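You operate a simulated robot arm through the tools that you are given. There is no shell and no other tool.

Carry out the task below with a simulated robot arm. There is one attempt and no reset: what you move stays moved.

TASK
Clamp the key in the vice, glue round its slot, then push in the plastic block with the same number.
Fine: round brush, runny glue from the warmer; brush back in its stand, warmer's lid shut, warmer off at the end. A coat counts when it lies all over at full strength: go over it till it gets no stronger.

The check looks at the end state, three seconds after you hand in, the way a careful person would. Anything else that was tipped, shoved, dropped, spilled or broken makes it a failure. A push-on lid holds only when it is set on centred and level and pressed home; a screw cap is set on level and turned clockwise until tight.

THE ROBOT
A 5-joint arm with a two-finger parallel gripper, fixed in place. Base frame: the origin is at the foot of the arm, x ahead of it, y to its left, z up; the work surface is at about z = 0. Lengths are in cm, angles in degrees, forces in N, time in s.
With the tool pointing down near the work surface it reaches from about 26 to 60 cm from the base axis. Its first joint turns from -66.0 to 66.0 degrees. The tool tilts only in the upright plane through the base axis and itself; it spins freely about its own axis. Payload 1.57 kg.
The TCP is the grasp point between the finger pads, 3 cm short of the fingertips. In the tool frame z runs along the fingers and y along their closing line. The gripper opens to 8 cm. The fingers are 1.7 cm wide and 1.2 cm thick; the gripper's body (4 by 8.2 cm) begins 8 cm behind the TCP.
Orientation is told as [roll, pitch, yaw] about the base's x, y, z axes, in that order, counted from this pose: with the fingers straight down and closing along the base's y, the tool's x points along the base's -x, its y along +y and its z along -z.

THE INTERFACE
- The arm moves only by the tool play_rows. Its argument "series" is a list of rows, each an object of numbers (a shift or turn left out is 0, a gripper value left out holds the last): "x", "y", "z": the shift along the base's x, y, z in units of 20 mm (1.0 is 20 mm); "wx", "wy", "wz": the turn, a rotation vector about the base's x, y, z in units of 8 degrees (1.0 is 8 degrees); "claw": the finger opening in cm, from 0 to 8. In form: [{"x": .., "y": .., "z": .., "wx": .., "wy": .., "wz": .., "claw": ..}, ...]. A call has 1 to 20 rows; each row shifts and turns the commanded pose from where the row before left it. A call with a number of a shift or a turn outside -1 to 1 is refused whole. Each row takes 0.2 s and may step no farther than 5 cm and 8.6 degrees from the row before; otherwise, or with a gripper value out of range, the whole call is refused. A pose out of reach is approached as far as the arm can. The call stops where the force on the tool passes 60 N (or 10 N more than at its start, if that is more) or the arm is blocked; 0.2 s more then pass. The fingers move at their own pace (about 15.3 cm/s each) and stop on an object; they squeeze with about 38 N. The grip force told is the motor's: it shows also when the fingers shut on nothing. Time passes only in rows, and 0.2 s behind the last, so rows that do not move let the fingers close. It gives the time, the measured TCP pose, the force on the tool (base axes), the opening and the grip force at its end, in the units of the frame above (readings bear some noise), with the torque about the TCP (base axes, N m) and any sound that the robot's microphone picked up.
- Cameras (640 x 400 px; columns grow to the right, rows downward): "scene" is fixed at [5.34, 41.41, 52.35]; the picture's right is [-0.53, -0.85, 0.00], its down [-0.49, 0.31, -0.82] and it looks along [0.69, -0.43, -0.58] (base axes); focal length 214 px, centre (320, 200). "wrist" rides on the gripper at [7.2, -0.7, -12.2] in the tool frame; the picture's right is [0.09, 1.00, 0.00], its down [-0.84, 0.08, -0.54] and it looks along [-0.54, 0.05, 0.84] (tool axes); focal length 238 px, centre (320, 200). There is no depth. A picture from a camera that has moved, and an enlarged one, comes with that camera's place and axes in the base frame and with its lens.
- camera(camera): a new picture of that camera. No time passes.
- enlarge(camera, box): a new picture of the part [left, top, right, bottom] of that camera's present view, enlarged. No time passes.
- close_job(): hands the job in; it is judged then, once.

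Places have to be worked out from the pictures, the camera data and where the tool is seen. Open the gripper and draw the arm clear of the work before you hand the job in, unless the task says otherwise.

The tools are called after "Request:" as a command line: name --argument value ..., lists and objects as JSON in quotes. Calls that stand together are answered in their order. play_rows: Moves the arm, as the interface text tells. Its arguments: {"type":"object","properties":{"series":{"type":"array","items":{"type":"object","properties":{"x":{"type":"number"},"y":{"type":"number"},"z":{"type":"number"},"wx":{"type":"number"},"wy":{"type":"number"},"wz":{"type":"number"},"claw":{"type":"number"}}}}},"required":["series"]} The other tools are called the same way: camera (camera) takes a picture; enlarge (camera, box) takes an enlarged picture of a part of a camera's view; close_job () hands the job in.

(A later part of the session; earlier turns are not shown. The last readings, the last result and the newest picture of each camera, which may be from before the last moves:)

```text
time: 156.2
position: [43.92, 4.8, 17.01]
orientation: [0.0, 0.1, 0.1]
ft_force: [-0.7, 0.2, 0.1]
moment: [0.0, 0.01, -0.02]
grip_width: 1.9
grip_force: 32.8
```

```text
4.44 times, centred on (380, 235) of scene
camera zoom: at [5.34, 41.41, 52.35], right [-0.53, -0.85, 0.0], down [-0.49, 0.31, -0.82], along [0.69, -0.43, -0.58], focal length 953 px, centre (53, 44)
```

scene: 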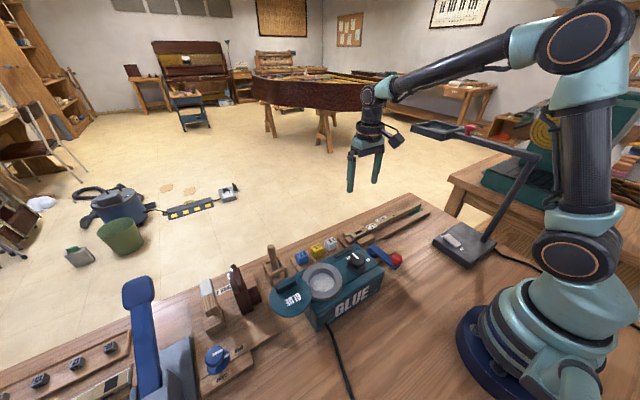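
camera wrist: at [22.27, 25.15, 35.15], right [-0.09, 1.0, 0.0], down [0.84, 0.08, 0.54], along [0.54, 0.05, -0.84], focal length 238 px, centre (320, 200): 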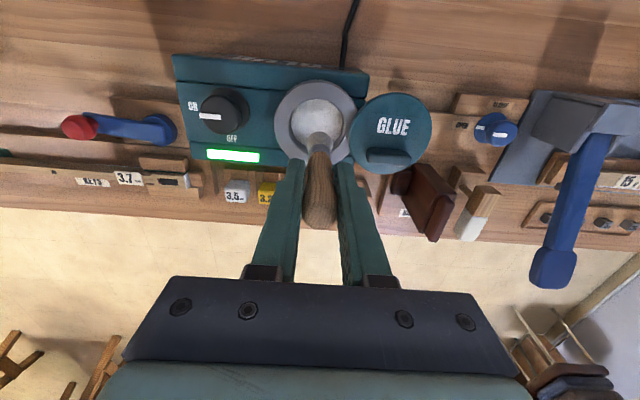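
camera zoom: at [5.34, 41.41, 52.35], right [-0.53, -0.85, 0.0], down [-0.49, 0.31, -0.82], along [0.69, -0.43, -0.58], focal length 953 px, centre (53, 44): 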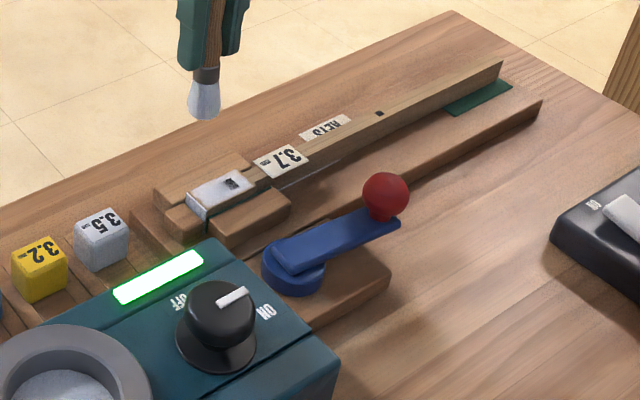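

The film pattern is stable and the ring is opaque white, so the coat is done. I carry the brush back above its stand, retracing the commanded offsets exactly.

Request:
play_rows --series '[{"z": 0.9}, {"z": 0.9}, {"z": 0.9, "y": 0.96, "x": -0.06}, {"y": 0.984, "x": -0.06, "wy": 0.1}, {"y": 0.984, "x": -0.06}, {"y": 0.984, "x": -0.06}, {"y": 0.984, "x": -0.06}, {"y": 0.984, "x": -0.06}, {"y": 0.984, "x": -0.06}, {"y": 0.984, "x": -0.06}, {"y": 0.984, "x": -0.06}, {"y": 0.984, "x": -0.06}, {"y": 0.984, "x": -0.06}, {"y": 0.984, "x": -0.06}, {"y": 0.984, "x": -0.06}, {"y": 0.992, "x": -0.03}, {}]'

Request:
camera --camera "wrist"

Request:
enlarge --camera "wrist" --box '[240, 70, 400, 190]'

Request:
enlarge --camera "scene" --box '[230, 180, 350, 290]'

```text
time: 159.8
position: [42.35, 32.37, 22.59]
orientation: [0.0, 0.0, 0.1]
ft_force: [-0.6, 0.4, -0.7]
moment: [0.0, -0.03, 0.0]
grip_width: 1.88
grip_force: 33.1
```

```text
taken
camera wrist: at [35.06, 31.75, 34.73], right [-0.09, 1.0, 0.0], down [0.84, 0.08, 0.54], along [0.54, 0.05, -0.84], focal length 238 px, centre (320, 200)
```

wrist: 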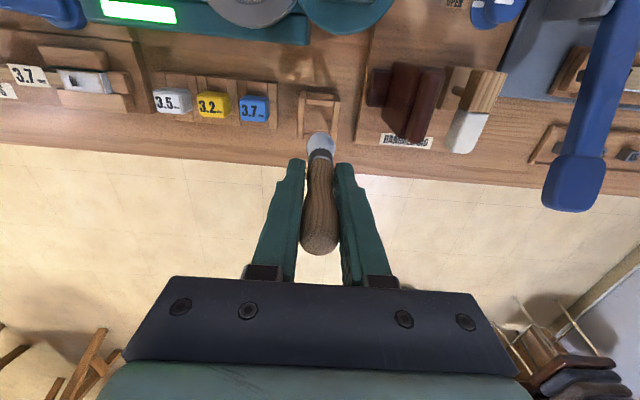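

```text
3.33 times, centred on (320, 130) of wrist
camera zoom: at [35.06, 31.75, 34.73], right [-0.09, 1.0, 0.0], down [0.84, 0.08, 0.54], along [0.54, 0.05, -0.84], focal length 794 px, centre (320, 433)
```

zoom: 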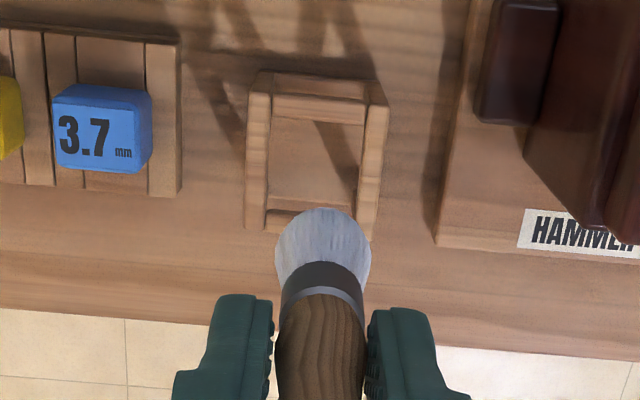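

```text
3.64 times, centred on (290, 235) of scene
camera zoom: at [5.34, 41.41, 52.34], right [-0.53, -0.85, 0.0], down [-0.49, 0.31, -0.82], along [0.69, -0.43, -0.58], focal length 780 px, centre (429, 73)
```

zoom: 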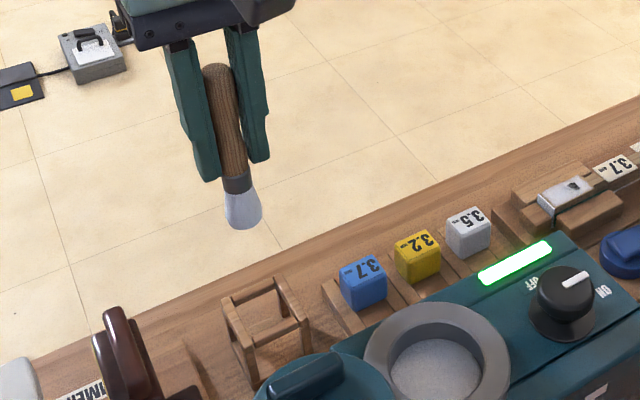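

The brush hangs vertical over the stand. Lower to just above the stand's top and check.

Request:
play_rows --series '[{"z": -0.9}, {"z": -0.9}, {"z": -0.9}, {"z": -0.9}, {"z": -0.7}, {}]'

Request:
enlarge --camera "wrist" --box '[240, 70, 400, 190]'

Request:
enlarge --camera "scene" --box '[240, 220, 320, 290]'

```text
time: 161.2
position: [42.54, 32.36, 13.67]
orientation: [0.1, 0.0, 0.1]
ft_force: [0.1, 0.1, -0.6]
moment: [-0.02, 0.02, -0.03]
grip_width: 1.9
grip_force: 33.3
```

```text
3.33 times, centred on (320, 130) of wrist
camera zoom: at [35.24, 31.69, 25.97], right [-0.09, 1.0, 0.0], down [0.84, 0.08, 0.54], along [0.54, 0.05, -0.84], focal length 794 px, centre (320, 433)
```

zoom: 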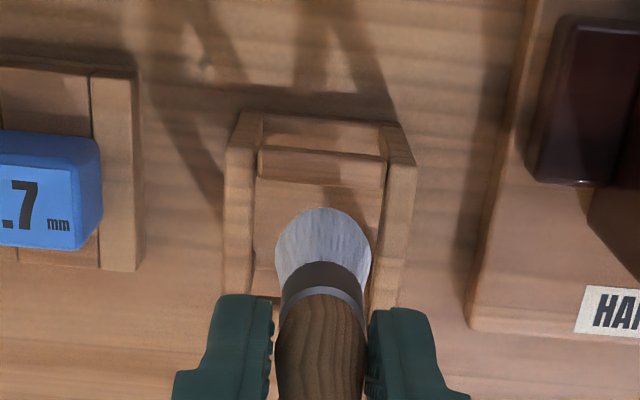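

```text
5.71 times, centred on (280, 255) of scene
camera zoom: at [5.34, 41.41, 52.34], right [-0.53, -0.85, 0.0], down [-0.49, 0.31, -0.82], along [0.69, -0.43, -0.58], focal length 1226 px, centre (549, -114)
```

zoom: 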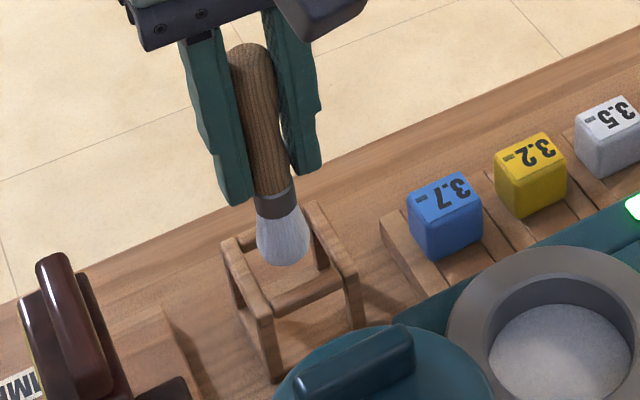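

Well aligned with the opening. Lower into the stand, watching force.

Request:
play_rows --series '[{"z": -0.5}, {"z": -0.5}, {"z": -0.5}, {}]'

Request:
play_rows --series '[{"z": -0.4}, {"z": -0.3}, {}]'

Request:
enlarge --camera "scene" --box '[240, 220, 320, 290]'

Request:
enlarge --camera "wrist" --box '[240, 70, 400, 190]'

```text
time: 162.2
position: [42.59, 32.24, 10.78]
orientation: [0.0, 0.0, 0.2]
ft_force: [0.3, 0.5, -0.6]
moment: [-0.02, -0.02, -0.01]
grip_width: 1.89
grip_force: 32.8
```

```text
time: 163.1
position: [42.56, 32.29, 9.46]
orientation: [-0.1, -0.1, 0.0]
ft_force: [-0.3, -0.1, -0.6]
moment: [0.0, 0.01, -0.02]
grip_width: 1.89
grip_force: 32.6
```

```text
5.71 times, centred on (280, 255) of scene
camera zoom: at [5.34, 41.41, 52.34], right [-0.53, -0.85, 0.0], down [-0.49, 0.31, -0.82], along [0.69, -0.43, -0.58], focal length 1226 px, centre (549, -114)
```

zoom: 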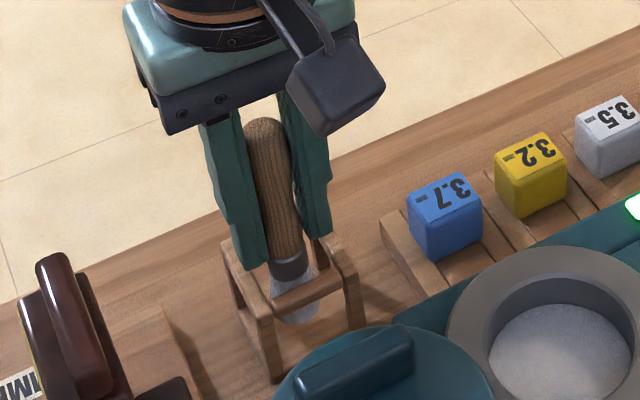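

```text
3.33 times, centred on (320, 130) of wrist
camera zoom: at [35.21, 31.67, 21.67], right [-0.09, 1.0, 0.0], down [0.84, 0.08, 0.54], along [0.54, 0.05, -0.84], focal length 794 px, centre (320, 433)
```

zoom: 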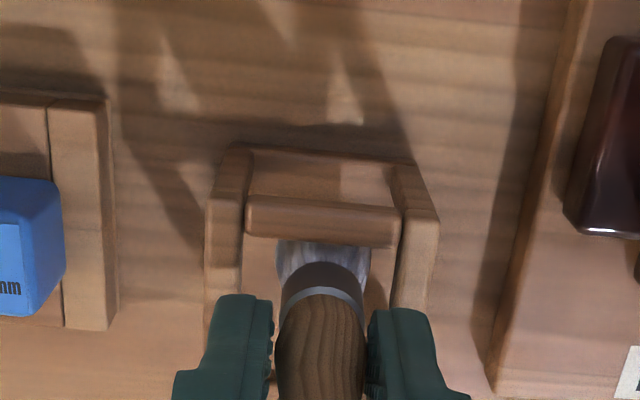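

Continue down in small steps; either the brush bottoms or the fingertips meet the frame – watch the force.

Request:
play_rows --series '[{"z": -0.15}, {}]'

Request:
play_rows --series '[{"z": -0.1}, {}]'

Request:
play_rows --series '[{"z": -0.1}, {}]'

Request:
enlarge --camera "scene" --box '[250, 240, 310, 290]'

```text
time: 163.7
position: [42.54, 32.36, 9.17]
orientation: [0.0, 0.0, 0.1]
ft_force: [0.4, -1.1, -0.3]
moment: [-0.01, 0.02, -0.01]
grip_width: 1.91
grip_force: 32.9
```

```text
time: 164.2
position: [42.46, 32.24, 8.87]
orientation: [0.0, 0.1, 0.0]
ft_force: [-0.5, 0.4, 0.6]
moment: [-0.02, 0.02, 0.0]
grip_width: 1.88
grip_force: 33.1
```

```text
time: 164.8
position: [42.52, 32.34, 8.81]
orientation: [0.1, 0.0, 0.1]
ft_force: [-1.0, -0.2, -0.2]
moment: [0.03, -0.03, -0.03]
grip_width: 1.89
grip_force: 32.9
```

```text
8.00 times, centred on (280, 265) of scene
camera zoom: at [5.34, 41.41, 52.34], right [-0.53, -0.85, 0.0], down [-0.49, 0.31, -0.82], along [0.69, -0.43, -0.58], focal length 1716 px, centre (640, -320)
```

zoom: 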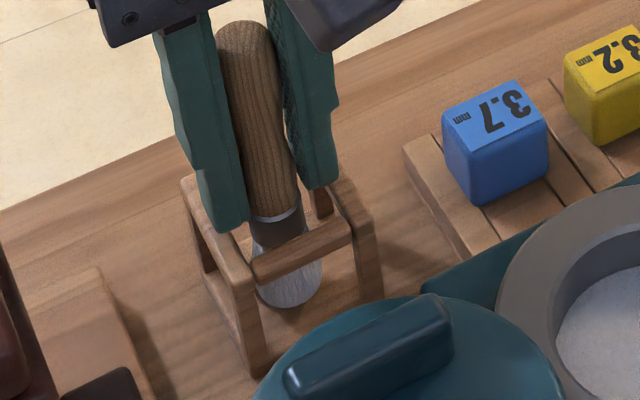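

The handle top is still ~5 mm higher than at the start. Continue carefully.

Request:
play_rows --series '[{"z": -0.08}, {}]'

Request:
play_rows --series '[{"z": -0.08}, {}]'

Request:
play_rows --series '[{"z": -0.06}, {}]'

Request:
enlarge --camera "scene" --box '[250, 240, 310, 290]'

```text
time: 165.4
position: [42.51, 32.36, 8.62]
orientation: [0.0, 0.0, 0.1]
ft_force: [1.8, 0.1, -0.9]
moment: [0.01, -0.02, -0.02]
grip_width: 1.89
grip_force: 33.2
```

```text
time: 166.1
position: [42.38, 32.21, 8.42]
orientation: [0.0, 0.0, 0.1]
ft_force: [1.2, -0.2, -0.6]
moment: [-0.02, 0.0, 0.01]
grip_width: 1.9
grip_force: 33.1
```

```text
time: 166.7
position: [42.39, 32.24, 8.3]
orientation: [0.0, 0.0, 0.2]
ft_force: [-1.4, -1.3, 3.7]
moment: [0.02, 0.07, 0.03]
grip_width: 1.88
grip_force: 32.7
```

```text
8.00 times, centred on (280, 265) of scene
camera zoom: at [5.34, 41.41, 52.35], right [-0.53, -0.85, 0.0], down [-0.49, 0.31, -0.82], along [0.69, -0.43, -0.58], focal length 1716 px, centre (640, -320)
```

zoom: 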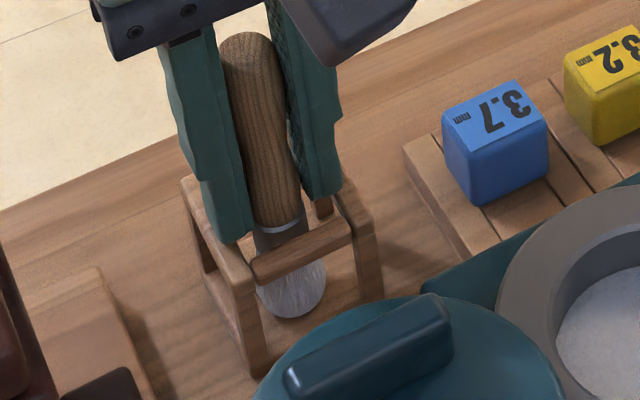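

The brush bottoms (handle top back at its original height). I open slightly and rise straight up.

Request:
play_rows --series '[{"z": 0.03}, {"claw": 2.8}, {}, {}]'

Request:
enlarge --camera "scene" --box '[250, 240, 310, 290]'

Request:
enlarge --camera "wrist" --box '[240, 90, 400, 210]'

```text
time: 167.7
position: [42.39, 32.17, 8.4]
orientation: [0.0, -0.1, 0.0]
ft_force: [-6.0, -11.1, 11.6]
moment: [-0.16, 0.15, 0.03]
grip_width: 2.15
grip_force: 0.0
```

```text
8.00 times, centred on (280, 265) of scene
camera zoom: at [5.34, 41.41, 52.35], right [-0.53, -0.85, 0.0], down [-0.49, 0.31, -0.82], along [0.69, -0.43, -0.58], focal length 1716 px, centre (640, -320)
```

zoom: 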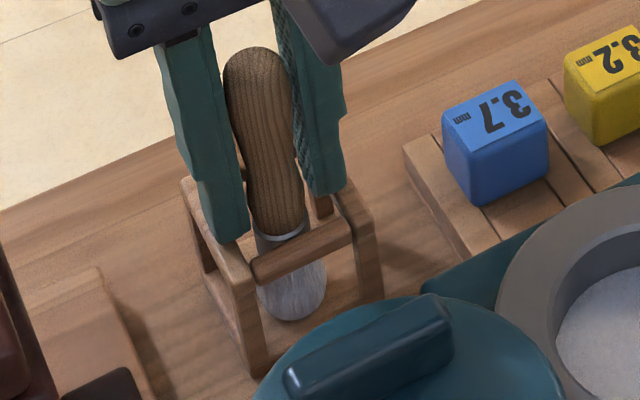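

```text
3.33 times, centred on (320, 150) of wrist
camera zoom: at [35.2, 31.62, 20.48], right [-0.09, 1.0, 0.0], down [0.84, 0.08, 0.54], along [0.54, 0.05, -0.84], focal length 794 px, centre (320, 367)
```

zoom: 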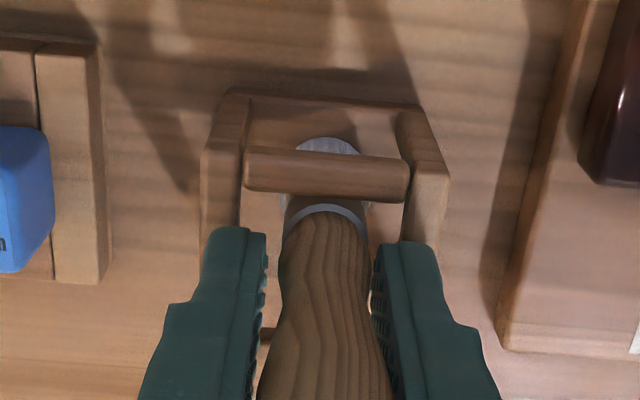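

The opening stalled at 2.15 cm with side force – the tips seem to touch the frame. I ease the opening back slightly and rise a few mm before opening more.

Request:
play_rows --series '[{"claw": 2.08}, {}]'

Request:
play_rows --series '[{"z": 0.1}, {}]'

Request:
enlarge --camera "scene" --box '[250, 240, 310, 290]'

```text
time: 168.2
position: [42.49, 32.29, 8.23]
orientation: [0.1, -0.1, 0.0]
ft_force: [-3.9, -12.3, 13.2]
moment: [-0.38, 0.12, 0.03]
grip_width: 2.14
grip_force: 0.9
```

```text
time: 168.8
position: [42.48, 32.4, 8.59]
orientation: [0.0, 0.1, 0.2]
ft_force: [-0.6, -0.3, 0.8]
moment: [0.02, -0.02, 0.01]
grip_width: 2.07
grip_force: 0.1
```

```text
8.00 times, centred on (280, 265) of scene
camera zoom: at [5.34, 41.41, 52.35], right [-0.53, -0.85, 0.0], down [-0.49, 0.31, -0.82], along [0.69, -0.43, -0.58], focal length 1716 px, centre (640, -320)
```

zoom: 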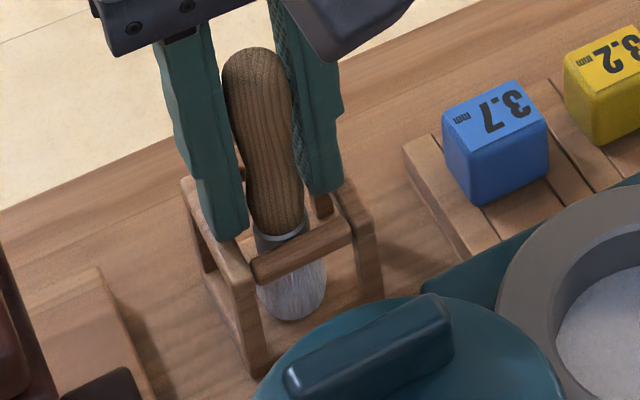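

Free now. Rise another ~6 mm, then open further and continue up.

Request:
play_rows --series '[{"z": 0.15}, {"z": 0.15, "claw": 2.2}, {}]'

Request:
play_rows --series '[{"claw": 3.5}, {}, {}]'

Request:
enlarge --camera "scene" --box '[250, 240, 310, 290]'

Request:
enlarge --camera "wrist" --box '[240, 90, 400, 210]'

```text
time: 169.7
position: [42.51, 32.2, 9.23]
orientation: [0.0, 0.0, 0.0]
ft_force: [-0.3, 1.2, 0.7]
moment: [-0.02, -0.03, 0.0]
grip_width: 2.19
grip_force: 0.0
```

```text
time: 170.4
position: [42.58, 32.32, 9.09]
orientation: [-0.1, -0.1, 0.1]
ft_force: [-0.2, 0.1, 1.0]
moment: [0.0, -0.01, -0.01]
grip_width: 3.5
grip_force: 0.0
```

```text
8.00 times, centred on (280, 265) of scene
camera zoom: at [5.34, 41.41, 52.35], right [-0.53, -0.85, 0.0], down [-0.49, 0.31, -0.82], along [0.69, -0.43, -0.58], focal length 1716 px, centre (640, -320)
```

zoom: 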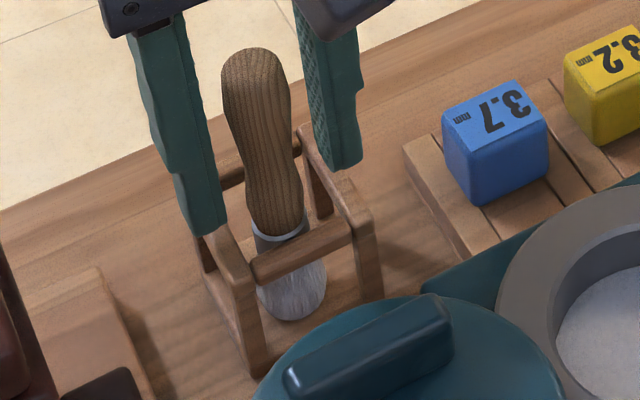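

```text
3.33 times, centred on (320, 150) of wrist
camera zoom: at [35.21, 31.61, 21.31], right [-0.09, 1.0, 0.0], down [0.84, 0.08, 0.54], along [0.54, 0.05, -0.84], focal length 794 px, centre (320, 367)
```

zoom: 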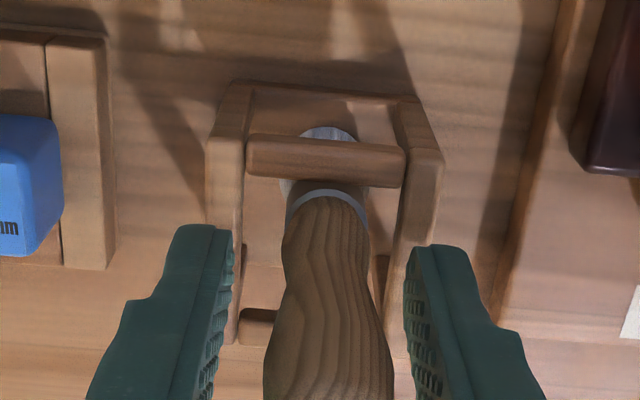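

The brush stands in its stand, slightly leaning against the frame. Open a bit more and rise clear.

Request:
play_rows --series '[{"claw": 4.6}, {"z": 0.5}, {"z": 0.8}, {"z": 0.9}, {"z": 0.9}, {"z": 0.9}, {"z": 0.9}, {}]'

Request:
enlarge --camera "scene" --box '[230, 200, 330, 290]'

Request:
camera --camera "wrist"

```text
time: 172.2
position: [42.51, 32.26, 18.94]
orientation: [0.1, 0.0, 0.1]
ft_force: [0.1, 0.8, -0.1]
moment: [0.0, -0.02, 0.01]
grip_width: 4.61
grip_force: 0.0
```

```text
4.44 times, centred on (280, 245) of scene
camera zoom: at [5.34, 41.41, 52.35], right [-0.53, -0.85, 0.0], down [-0.49, 0.31, -0.82], along [0.69, -0.43, -0.58], focal length 953 px, centre (498, 0)
```

zoom: 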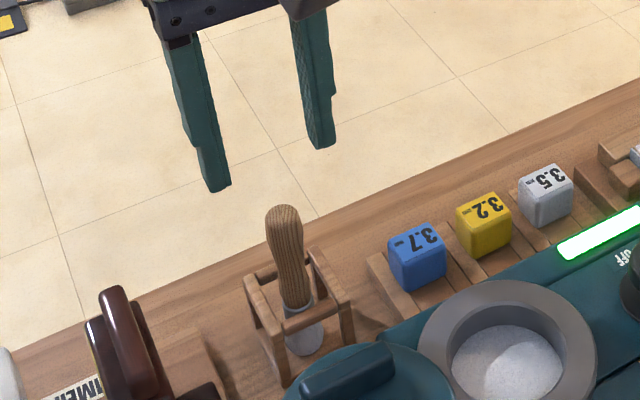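

```text
taken
camera wrist: at [35.24, 31.6, 31.11], right [-0.09, 1.0, 0.0], down [0.84, 0.08, 0.54], along [0.54, 0.05, -0.84], focal length 238 px, centre (320, 200)
```

wrist: 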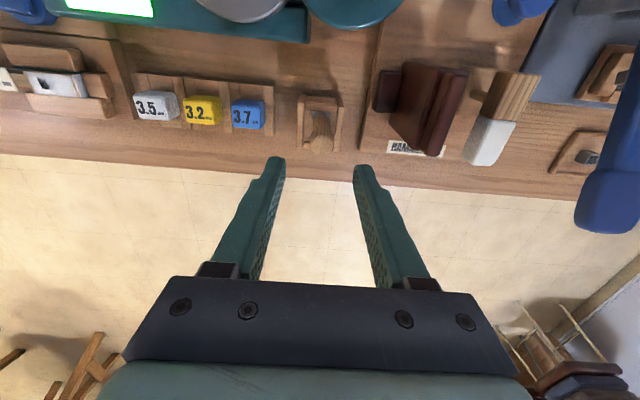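

Brush is home, stand unmoved. Next the blue 3.7 block near (41.95, 24.5), top z≈5.7. I go above it for a closer look.

Request:
play_rows --series '[{"x": -0.07, "y": -0.97}, {"x": -0.07, "y": -0.97}, {"x": -0.07, "y": -0.97}, {"x": -0.07, "y": -0.97}, {"z": -0.8, "claw": 5.4}, {"z": -0.8}, {}]'

Request:
enlarge --camera "wrist" --box '[240, 80, 400, 200]'

Request:
enlarge --camera "scene" --box '[270, 200, 350, 270]'

```text
time: 173.8
position: [42.02, 24.64, 15.73]
orientation: [-0.1, 0.2, 0.3]
ft_force: [-0.5, 0.6, 0.4]
moment: [0.02, 0.01, 0.03]
grip_width: 5.41
grip_force: 0.0
```

```text
3.33 times, centred on (320, 140) of wrist
camera zoom: at [34.73, 23.95, 27.91], right [-0.09, 1.0, 0.0], down [0.84, 0.08, 0.54], along [0.54, 0.05, -0.84], focal length 794 px, centre (320, 400)
```

zoom: 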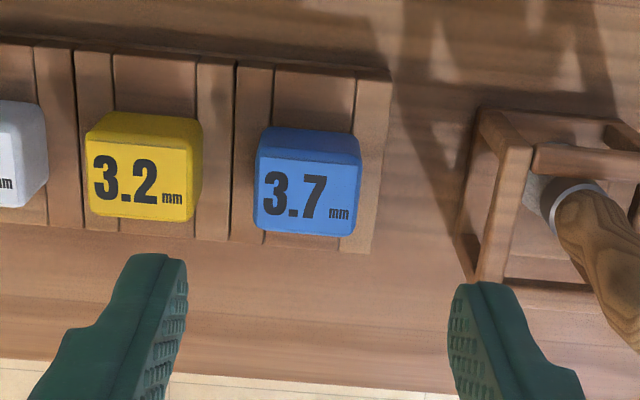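

```text
5.71 times, centred on (310, 235) of scene
camera zoom: at [5.34, 41.41, 52.35], right [-0.53, -0.85, 0.0], down [-0.49, 0.31, -0.82], along [0.69, -0.43, -0.58], focal length 1226 px, centre (377, 0)
```

zoom: 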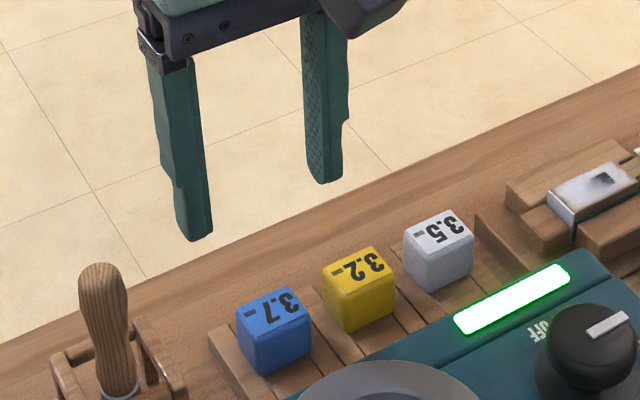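

The block's head is ~3.0 (y) × 2.4 (x), top z≈5.0 at about (42.15, 24.35). Zoom in on its shape in the rack.

Request:
enlarge --camera "scene" --box '[290, 235, 345, 275]'

Request:
enlarge --camera "wrist" --box '[290, 90, 350, 150]'

```text
10.00 times, centred on (318, 255) of scene
camera zoom: at [5.34, 41.41, 52.35], right [-0.53, -0.85, 0.0], down [-0.49, 0.31, -0.82], along [0.69, -0.43, -0.58], focal length 2145 px, centre (345, -350)
```

zoom: 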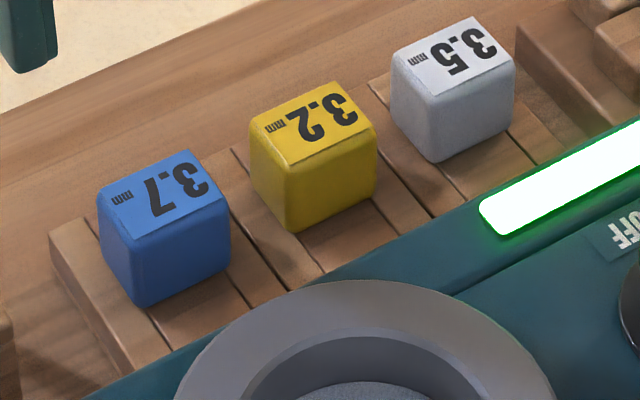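

```text
6.67 times, centred on (320, 120) of wrist
camera zoom: at [34.73, 23.95, 27.91], right [-0.09, 1.0, 0.0], down [0.84, 0.08, 0.54], along [0.54, 0.05, -0.84], focal length 1589 px, centre (320, 733)
```

zoom: 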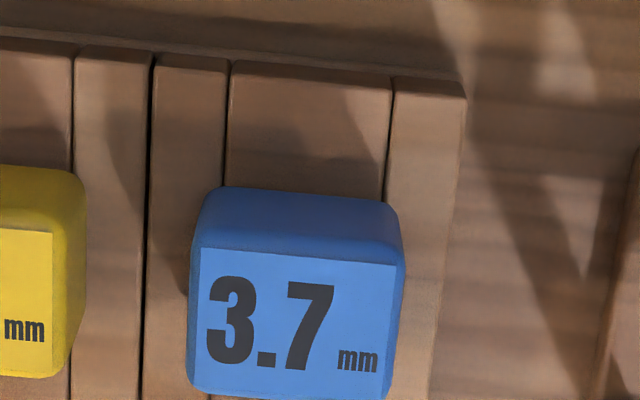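

The head sits on the rack's planks with its stem hidden. I'll grip it across x (yaw +90°), which leaves the neighbours free and keeps the fingers off the key later. Rotate first.

Request:
play_rows --series '[{"x": 0.06, "y": -0.15, "wz": 0.9375}, {"wz": 0.9375}, {"wz": 0.9375}, {"wz": 0.9375}, {"wz": 0.9375}, {"wz": 0.9375}, {"wz": 0.9375}, {"wz": 0.9375}, {"wz": 0.9375}, {"wz": 0.9375}, {"wz": 0.9375}, {"wz": 0.9375}, {}]'

Request:
camera --camera "wrist"

Request:
enlarge --camera "wrist" --box '[240, 80, 400, 200]'

```text
time: 176.7
position: [42.12, 24.17, 15.69]
orientation: [1.4, 0.7, 90.1]
ft_force: [-0.1, -0.2, 0.2]
moment: [-0.02, 0.01, 0.01]
grip_width: 5.4
grip_force: 0.0
```

```text
taken
camera wrist: at [42.99, 17.27, 28.0], right [-1.0, -0.1, 0.03], down [-0.07, 0.84, 0.53], along [-0.07, 0.53, -0.85], focal length 238 px, centre (320, 200)
```

wrist: 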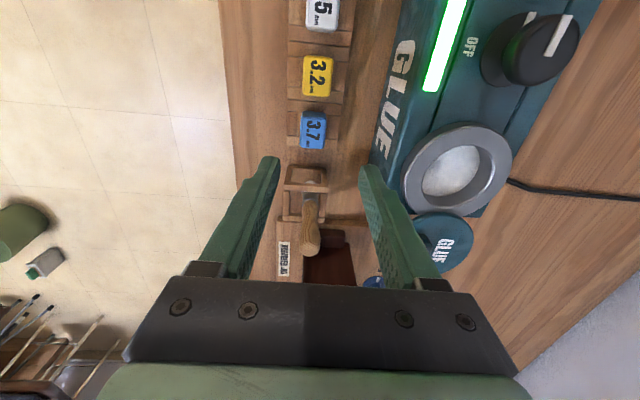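

```text
3.33 times, centred on (320, 140) of wrist
camera zoom: at [42.99, 17.27, 28.0], right [-1.0, -0.1, 0.03], down [-0.07, 0.84, 0.53], along [-0.07, 0.53, -0.85], focal length 794 px, centre (320, 400)
```

zoom: 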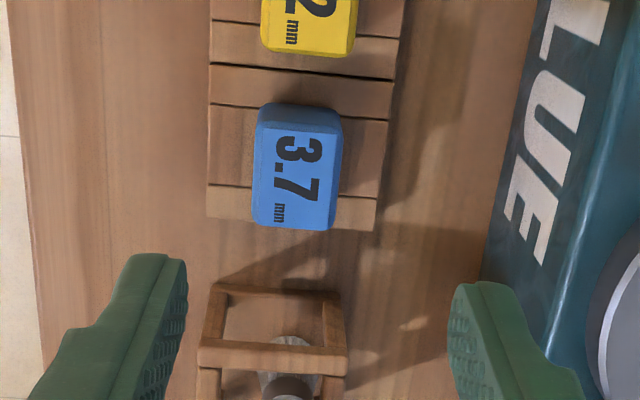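

A small tilt (≈1.5°) appeared; I correct it and re-check.

Request:
play_rows --series '[{"wx": 0.0875, "wy": -0.175}, {}, {}]'

Request:
enlarge --camera "wrist" --box '[240, 80, 400, 200]'

```text
time: 177.4
position: [41.96, 24.22, 15.82]
orientation: [0.1, 0.0, 90.1]
ft_force: [-0.2, -0.1, -0.7]
moment: [0.03, -0.02, -0.01]
grip_width: 5.37
grip_force: 0.1
```

```text
3.33 times, centred on (320, 140) of wrist
camera zoom: at [42.68, 17.07, 27.94], right [-1.0, -0.09, 0.0], down [-0.08, 0.84, 0.54], along [-0.05, 0.54, -0.84], focal length 794 px, centre (320, 400)
```

zoom: 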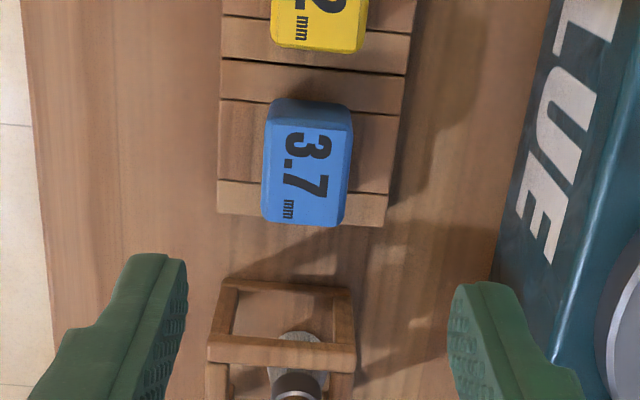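

Combining both views, the block centre is (42.4, 24.2) with its top at z≈4.5. I centre over it and descend part-way.

Request:
play_rows --series '[{"x": 0.22}, {"z": -0.9}, {"z": -0.9}, {"z": -0.9}, {"z": -0.9}, {}]'

Request:
enlarge --camera "wrist" --box '[240, 80, 400, 200]'

Request:
enlarge --camera "scene" --box '[280, 210, 350, 270]'

```text
time: 178.8
position: [42.54, 24.33, 8.52]
orientation: [0.0, 0.1, 90.2]
ft_force: [-0.2, 0.2, 0.0]
moment: [0.0, -0.03, -0.01]
grip_width: 5.4
grip_force: 0.0
```

```text
3.33 times, centred on (320, 140) of wrist
camera zoom: at [43.15, 17.18, 20.67], right [-1.0, -0.09, 0.0], down [-0.08, 0.84, 0.54], along [-0.05, 0.54, -0.84], focal length 794 px, centre (320, 400)
```

zoom: 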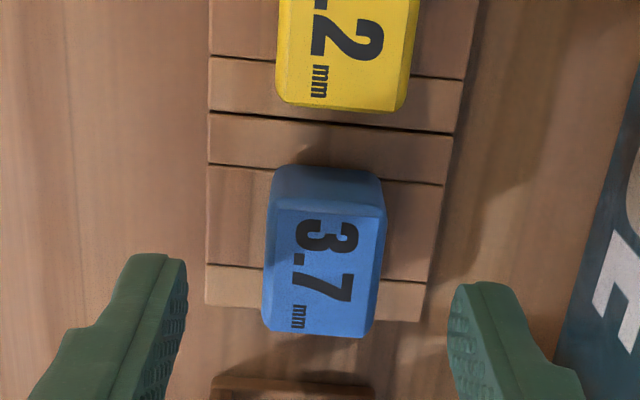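

```text
6.67 times, centred on (315, 240) of scene
camera zoom: at [5.34, 41.41, 52.35], right [-0.53, -0.85, 0.0], down [-0.49, 0.31, -0.82], along [0.69, -0.43, -0.58], focal length 1430 px, centre (353, -67)
```

zoom: 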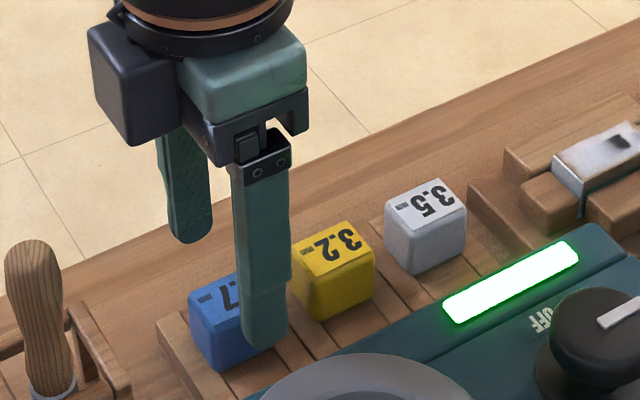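

Centred in x; the block is ~1.5 mm toward −y. Adjust, descend to z≈5.3 and close.

Request:
play_rows --series '[{"y": -0.07, "z": -0.5}, {"z": -0.5}, {"z": -0.4}, {"z": -0.2}, {}]'

Request:
enlarge --camera "scene" --box '[280, 210, 350, 270]'

Request:
enlarge --camera "wrist" --box '[240, 80, 400, 200]'

```text
time: 180.1
position: [42.43, 24.03, 5.25]
orientation: [0.1, 0.0, 90.1]
ft_force: [0.1, 0.5, -0.8]
moment: [0.01, -0.02, 0.02]
grip_width: 5.41
grip_force: 0.1
```

```text
6.67 times, centred on (315, 240) of scene
camera zoom: at [5.34, 41.41, 52.35], right [-0.53, -0.85, 0.0], down [-0.49, 0.31, -0.82], along [0.69, -0.43, -0.58], focal length 1430 px, centre (353, -67)
```

zoom: 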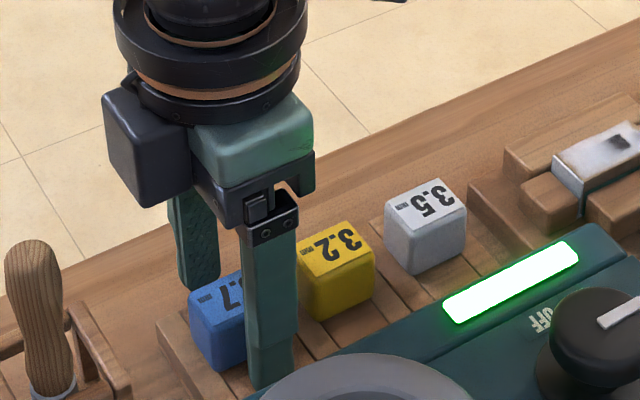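

```text
3.33 times, centred on (320, 140) of wrist
camera zoom: at [43.08, 17.01, 17.52], right [-1.0, -0.09, 0.0], down [-0.08, 0.84, 0.54], along [-0.05, 0.54, -0.84], focal length 794 px, centre (320, 400)
```

zoom: 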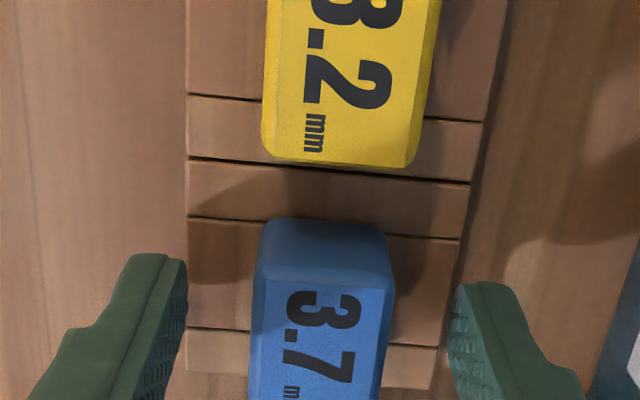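

Fingers straddle the block. Close and read the centring force.

Request:
play_rows --series '[{"claw": 3.2}, {"claw": 1.5}, {}, {}]'

Request:
enlarge --camera "wrist" --box '[240, 80, 400, 200]'

```text
time: 181.1
position: [42.43, 24.08, 5.34]
orientation: [0.1, 0.0, 90.1]
ft_force: [-0.1, -0.5, 0.4]
moment: [0.01, 0.0, 0.01]
grip_width: 2.47
grip_force: 36.6
```

```text
3.33 times, centred on (320, 140) of wrist
camera zoom: at [43.08, 17.01, 17.53], right [-1.0, -0.09, 0.0], down [-0.08, 0.84, 0.54], along [-0.05, 0.54, -0.84], focal length 794 px, centre (320, 400)
```

zoom: 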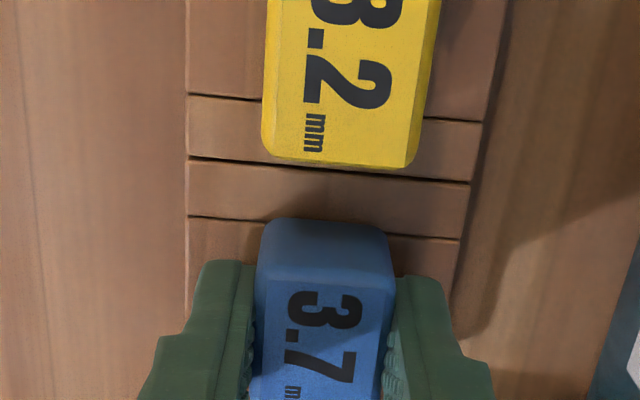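

Block gripped (2.47 cm), no side load. Lift straight up and look at its underside shape from the scene camera.

Request:
play_rows --series '[{"z": 0.4}, {"z": 0.6}, {"z": 0.8}, {"z": 0.9}, {"z": 0.9}, {"z": 0.9}, {"z": 0.9}, {}]'

Request:
enlarge --camera "scene" --box '[260, 140, 350, 220]'

Request:
camera --camera "wrist"

```text
time: 182.8
position: [42.63, 24.04, 16.09]
orientation: [0.0, 0.1, 90.1]
ft_force: [-0.2, -0.7, -1.1]
moment: [0.0, 0.02, -0.02]
grip_width: 2.45
grip_force: 35.4
```

```text
5.00 times, centred on (305, 180) of scene
camera zoom: at [5.34, 41.41, 52.34], right [-0.53, -0.85, 0.0], down [-0.49, 0.31, -0.82], along [0.69, -0.43, -0.58], focal length 1072 px, centre (395, 300)
```

zoom: 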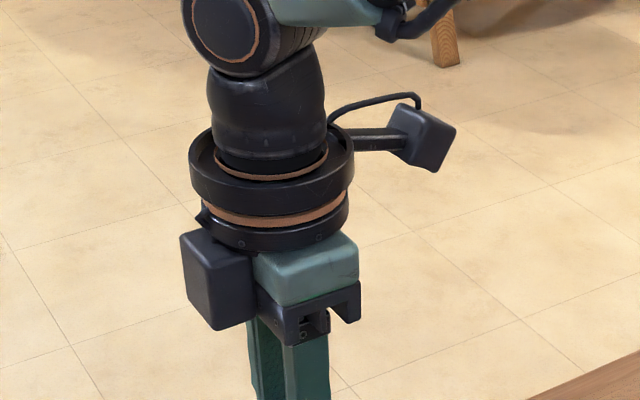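

```text
taken
camera wrist: at [43.2, 17.02, 28.26], right [-1.0, -0.09, 0.0], down [-0.08, 0.84, 0.54], along [-0.05, 0.54, -0.84], focal length 238 px, centre (320, 200)
```

wrist: 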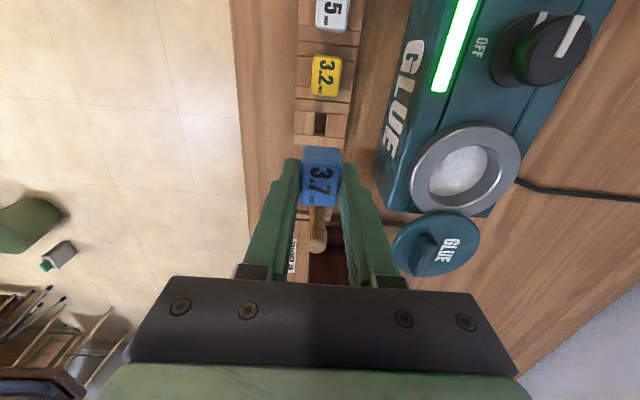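

Request:
enlarge --camera "scene" --box '[270, 200, 350, 260]'

Request:
enlarge --camera "wrist" --box '[270, 90, 370, 220]'

```text
6.67 times, centred on (310, 230) of scene
camera zoom: at [5.34, 41.41, 52.34], right [-0.53, -0.85, 0.0], down [-0.49, 0.31, -0.82], along [0.69, -0.43, -0.58], focal length 1430 px, centre (387, 0)
```

zoom: 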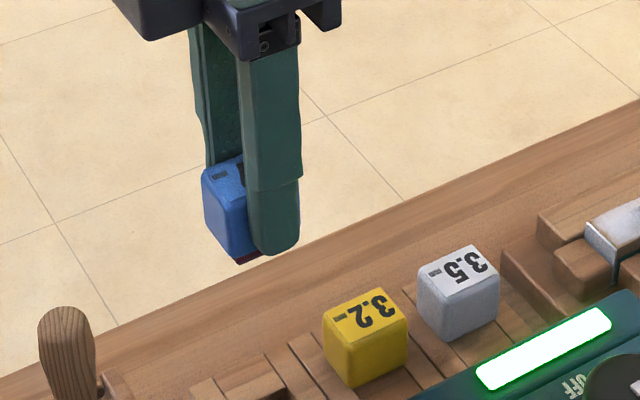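

```text
3.08 times, centred on (320, 155) of wrist
camera zoom: at [43.2, 17.02, 28.26], right [-1.0, -0.09, 0.0], down [-0.08, 0.84, 0.54], along [-0.05, 0.54, -0.84], focal length 733 px, centre (320, 338)
```

zoom: 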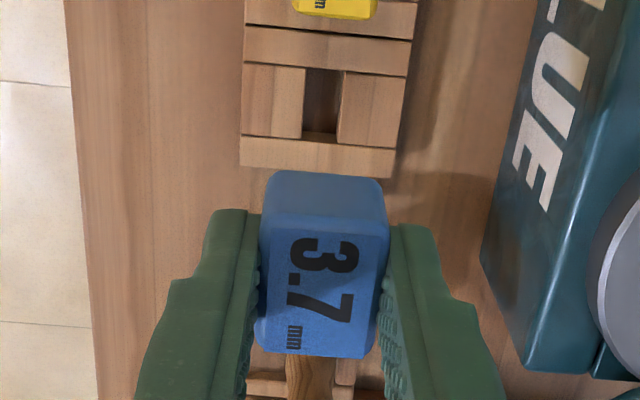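

The block has a dark-red stem underneath and is centred on the tool axis (the rack hole it left is at the same place). I carry it to above the slot at this height.

Request:
play_rows --series '[{"x": -0.075, "y": -0.9775}, {"x": -0.075, "y": -0.9775}, {"x": -0.075, "y": -0.9775}, {"x": -0.075, "y": -0.9775}, {"x": -0.075, "y": -0.9775}, {"x": -0.075, "y": -0.9775}, {"x": -0.075, "y": -0.9775}, {"x": -0.075, "y": -0.9775}, {"x": -0.075, "y": -0.9775}, {"x": -0.075, "y": -0.9775}, {}]'

Request:
enlarge --camera "wrist" --box '[270, 90, 370, 220]'

Request:
enlarge --camera "scene" --box '[330, 160, 410, 250]'

```text
time: 185.2
position: [41.05, 4.59, 16.17]
orientation: [-0.1, 0.0, 90.2]
ft_force: [-0.1, 0.4, 0.5]
moment: [-0.02, 0.0, 0.04]
grip_width: 2.46
grip_force: 36.2
```

```text
3.08 times, centred on (320, 155) of wrist
camera zoom: at [41.71, -2.59, 28.38], right [-1.0, -0.09, 0.0], down [-0.08, 0.84, 0.54], along [-0.05, 0.54, -0.84], focal length 733 px, centre (320, 338)
```

zoom: 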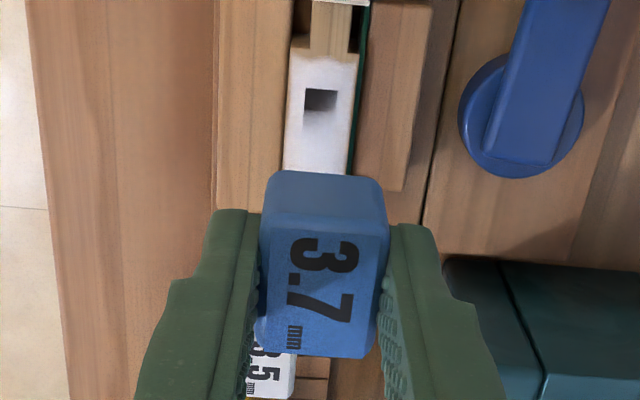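

```text
4.44 times, centred on (370, 205) of scene
camera zoom: at [5.34, 41.41, 52.35], right [-0.53, -0.85, 0.0], down [-0.49, 0.31, -0.82], along [0.69, -0.43, -0.58], focal length 953 px, centre (98, 178)
```

zoom: 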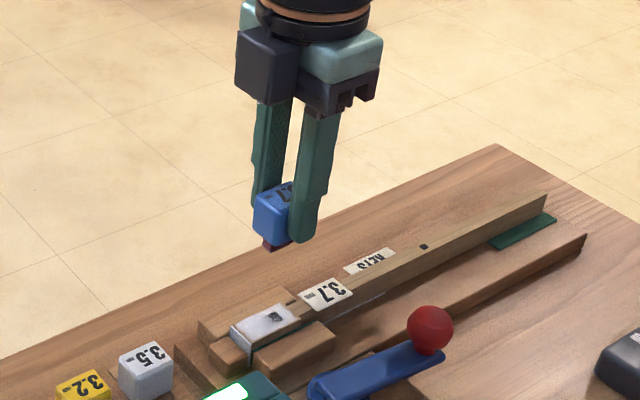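

Zoom in on the slot from this pose to measure its x-edges and −y edge.

Request:
enlarge --camera "wrist" --box '[295, 90, 345, 150]'

Request:
enlarge --camera "scene" --box '[370, 175, 410, 225]'

```text
6.67 times, centred on (320, 120) of wrist
camera zoom: at [41.71, -2.59, 28.38], right [-1.0, -0.09, 0.0], down [-0.08, 0.84, 0.54], along [-0.05, 0.54, -0.84], focal length 1589 px, centre (320, 733)
```

zoom: 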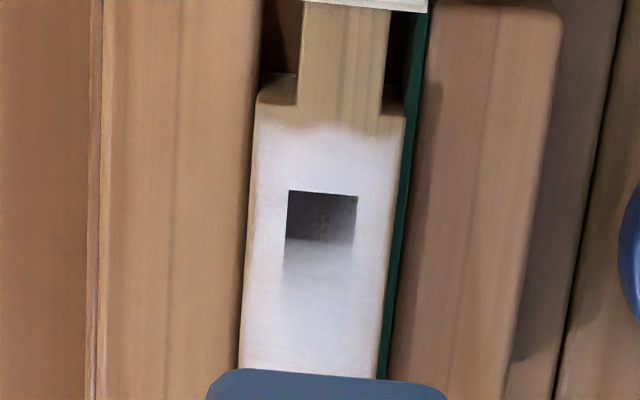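

```text
8.00 times, centred on (390, 200) of scene
camera zoom: at [5.34, 41.41, 52.35], right [-0.53, -0.85, 0.0], down [-0.49, 0.31, -0.82], along [0.69, -0.43, -0.58], focal length 1716 px, centre (-240, 200)
```

zoom: 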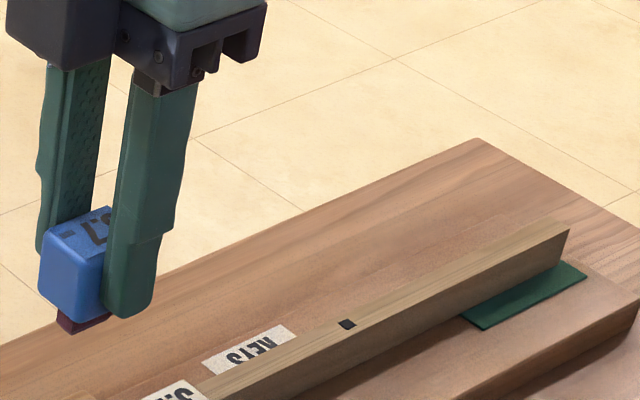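

Slot: −y edge at y≈3.44, x-centre 41.11, width 1.04 – so centre (41.11, 4.63). I shift 1 mm in +x and descend to ~1 cm above contact.

Request:
play_rows --series '[{"x": 0.05, "y": 0.01}, {"z": -0.9}, {"z": -0.9}, {"z": -0.9}, {"z": -0.7}, {}]'

Request:
enlarge --camera "wrist" --box '[270, 90, 370, 220]'

Request:
enlarge --camera "scene" --box '[345, 200, 395, 250]'

```text
time: 186.7
position: [41.01, 4.6, 9.25]
orientation: [0.0, 0.1, 90.0]
ft_force: [0.7, -0.7, -0.7]
moment: [-0.03, 0.03, 0.0]
grip_width: 2.44
grip_force: 36.1
```

```text
3.08 times, centred on (320, 155) of wrist
camera zoom: at [41.65, -2.53, 21.41], right [-1.0, -0.09, 0.0], down [-0.08, 0.84, 0.54], along [-0.05, 0.54, -0.84], focal length 733 px, centre (320, 338)
```

zoom: 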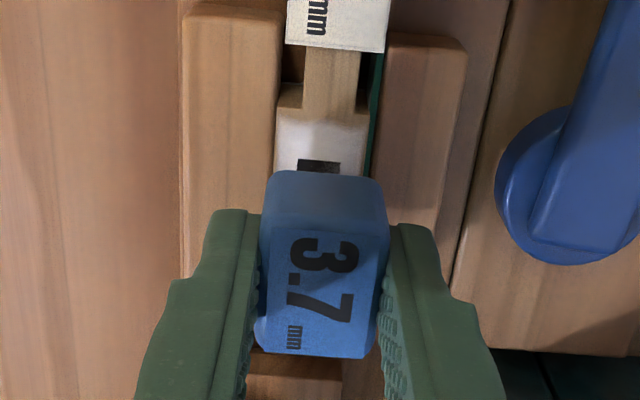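

```text
8.00 times, centred on (370, 225) of scene
camera zoom: at [5.34, 41.41, 52.35], right [-0.53, -0.85, 0.0], down [-0.49, 0.31, -0.82], along [0.69, -0.43, -0.58], focal length 1716 px, centre (-80, 0)
```

zoom: 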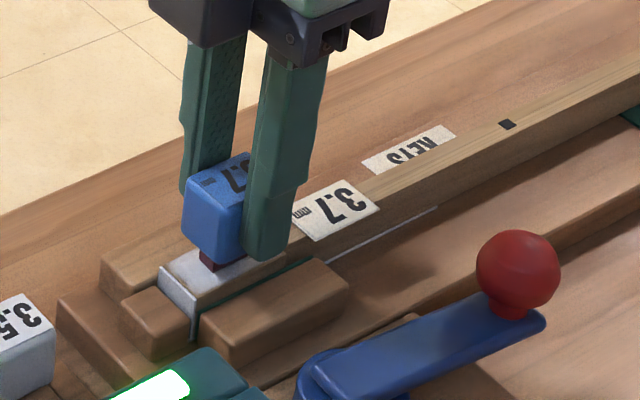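

The last x-shift did not fully take (TCP reads ~40.95–41.0). Zoom to measure the slot edge relative to the tool axis again.

Request:
enlarge --camera "wrist" --box '[300, 120, 340, 150]'

Request:
enlarge --camera "scene" --box '[352, 215, 382, 245]'

```text
13.33 times, centred on (320, 135) of wrist
camera zoom: at [41.65, -2.53, 21.41], right [-1.0, -0.09, 0.0], down [-0.08, 0.84, 0.54], along [-0.05, 0.54, -0.84], focal length 3178 px, centre (320, 1067)
```

zoom: 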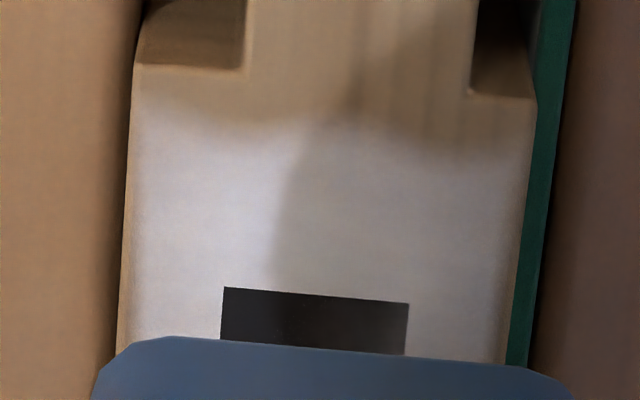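

```text
13.33 times, centred on (367, 230) of scene
camera zoom: at [5.34, 41.41, 52.35], right [-0.53, -0.85, 0.0], down [-0.49, 0.31, -0.82], along [0.69, -0.43, -0.58], focal length 2860 px, centre (-307, -200)
```

zoom: 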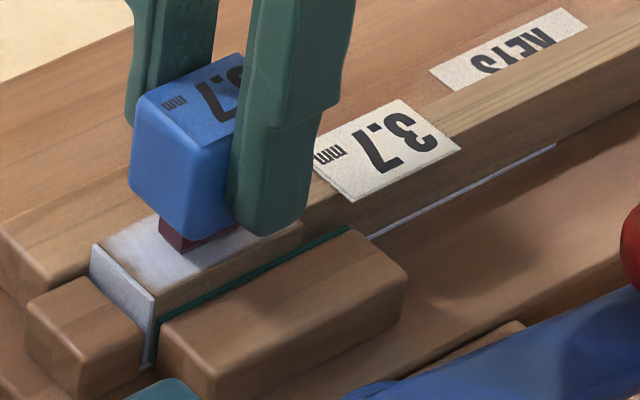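

The slot is 1.6 mm further in +x than the tool axis. Shift and verify again with the camera before inserting.

Request:
play_rows --series '[{"x": 0.08}, {}, {}]'

Request:
enlarge --camera "wrist" --box '[300, 120, 340, 150]'

```text
time: 187.4
position: [41.28, 4.61, 9.23]
orientation: [0.0, 0.0, 90.1]
ft_force: [1.0, 0.6, -0.4]
moment: [0.0, -0.04, 0.03]
grip_width: 2.47
grip_force: 36.3
```

```text
13.33 times, centred on (320, 135) of wrist
camera zoom: at [41.81, -2.54, 21.44], right [-1.0, -0.09, 0.0], down [-0.08, 0.84, 0.54], along [-0.05, 0.54, -0.84], focal length 3178 px, centre (320, 1067)
```

zoom: 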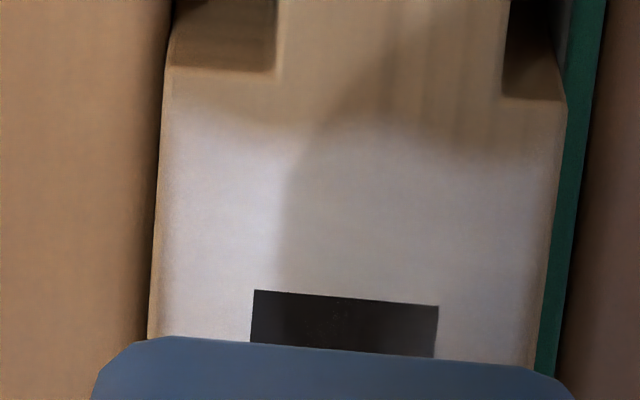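

Aligned now (edge centre 347 vs expected 345). Lower in 2 mm steps, watching for contact.

Request:
play_rows --series '[{"z": -0.1}, {"z": -0.1}, {}]'

Request:
play_rows --series '[{"z": -0.1}, {}]'

Request:
play_rows --series '[{"z": -0.1}, {}]'

Request:
enlarge --camera "scene" --box '[352, 215, 382, 245]'

```text
time: 188.2
position: [41.1, 4.44, 8.81]
orientation: [-0.1, 0.0, 90.2]
ft_force: [-0.2, 0.5, -0.2]
moment: [0.0, -0.01, 0.01]
grip_width: 2.48
grip_force: 36.8
```

```text
time: 188.8
position: [41.22, 4.52, 8.7]
orientation: [0.0, 0.0, 90.1]
ft_force: [-0.9, -0.4, 0.8]
moment: [0.0, 0.03, 0.01]
grip_width: 2.47
grip_force: 36.2
```

```text
time: 189.4
position: [41.32, 4.52, 8.48]
orientation: [0.0, 0.0, 90.2]
ft_force: [-1.3, -1.0, 3.9]
moment: [0.0, 0.07, 0.0]
grip_width: 2.47
grip_force: 36.6
```

```text
13.33 times, centred on (367, 230) of scene
camera zoom: at [5.34, 41.41, 52.35], right [-0.53, -0.85, 0.0], down [-0.49, 0.31, -0.82], along [0.69, -0.43, -0.58], focal length 2860 px, centre (-307, -200)
```

zoom: 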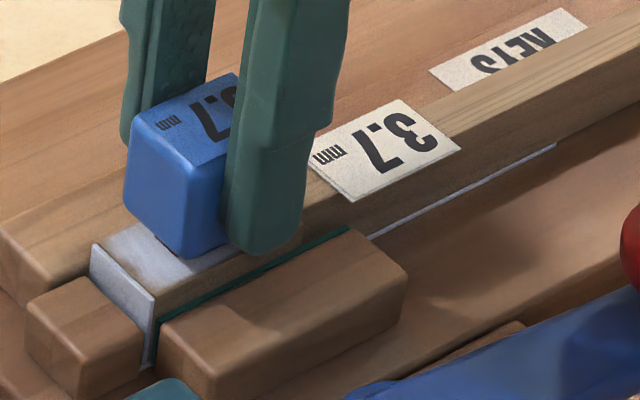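

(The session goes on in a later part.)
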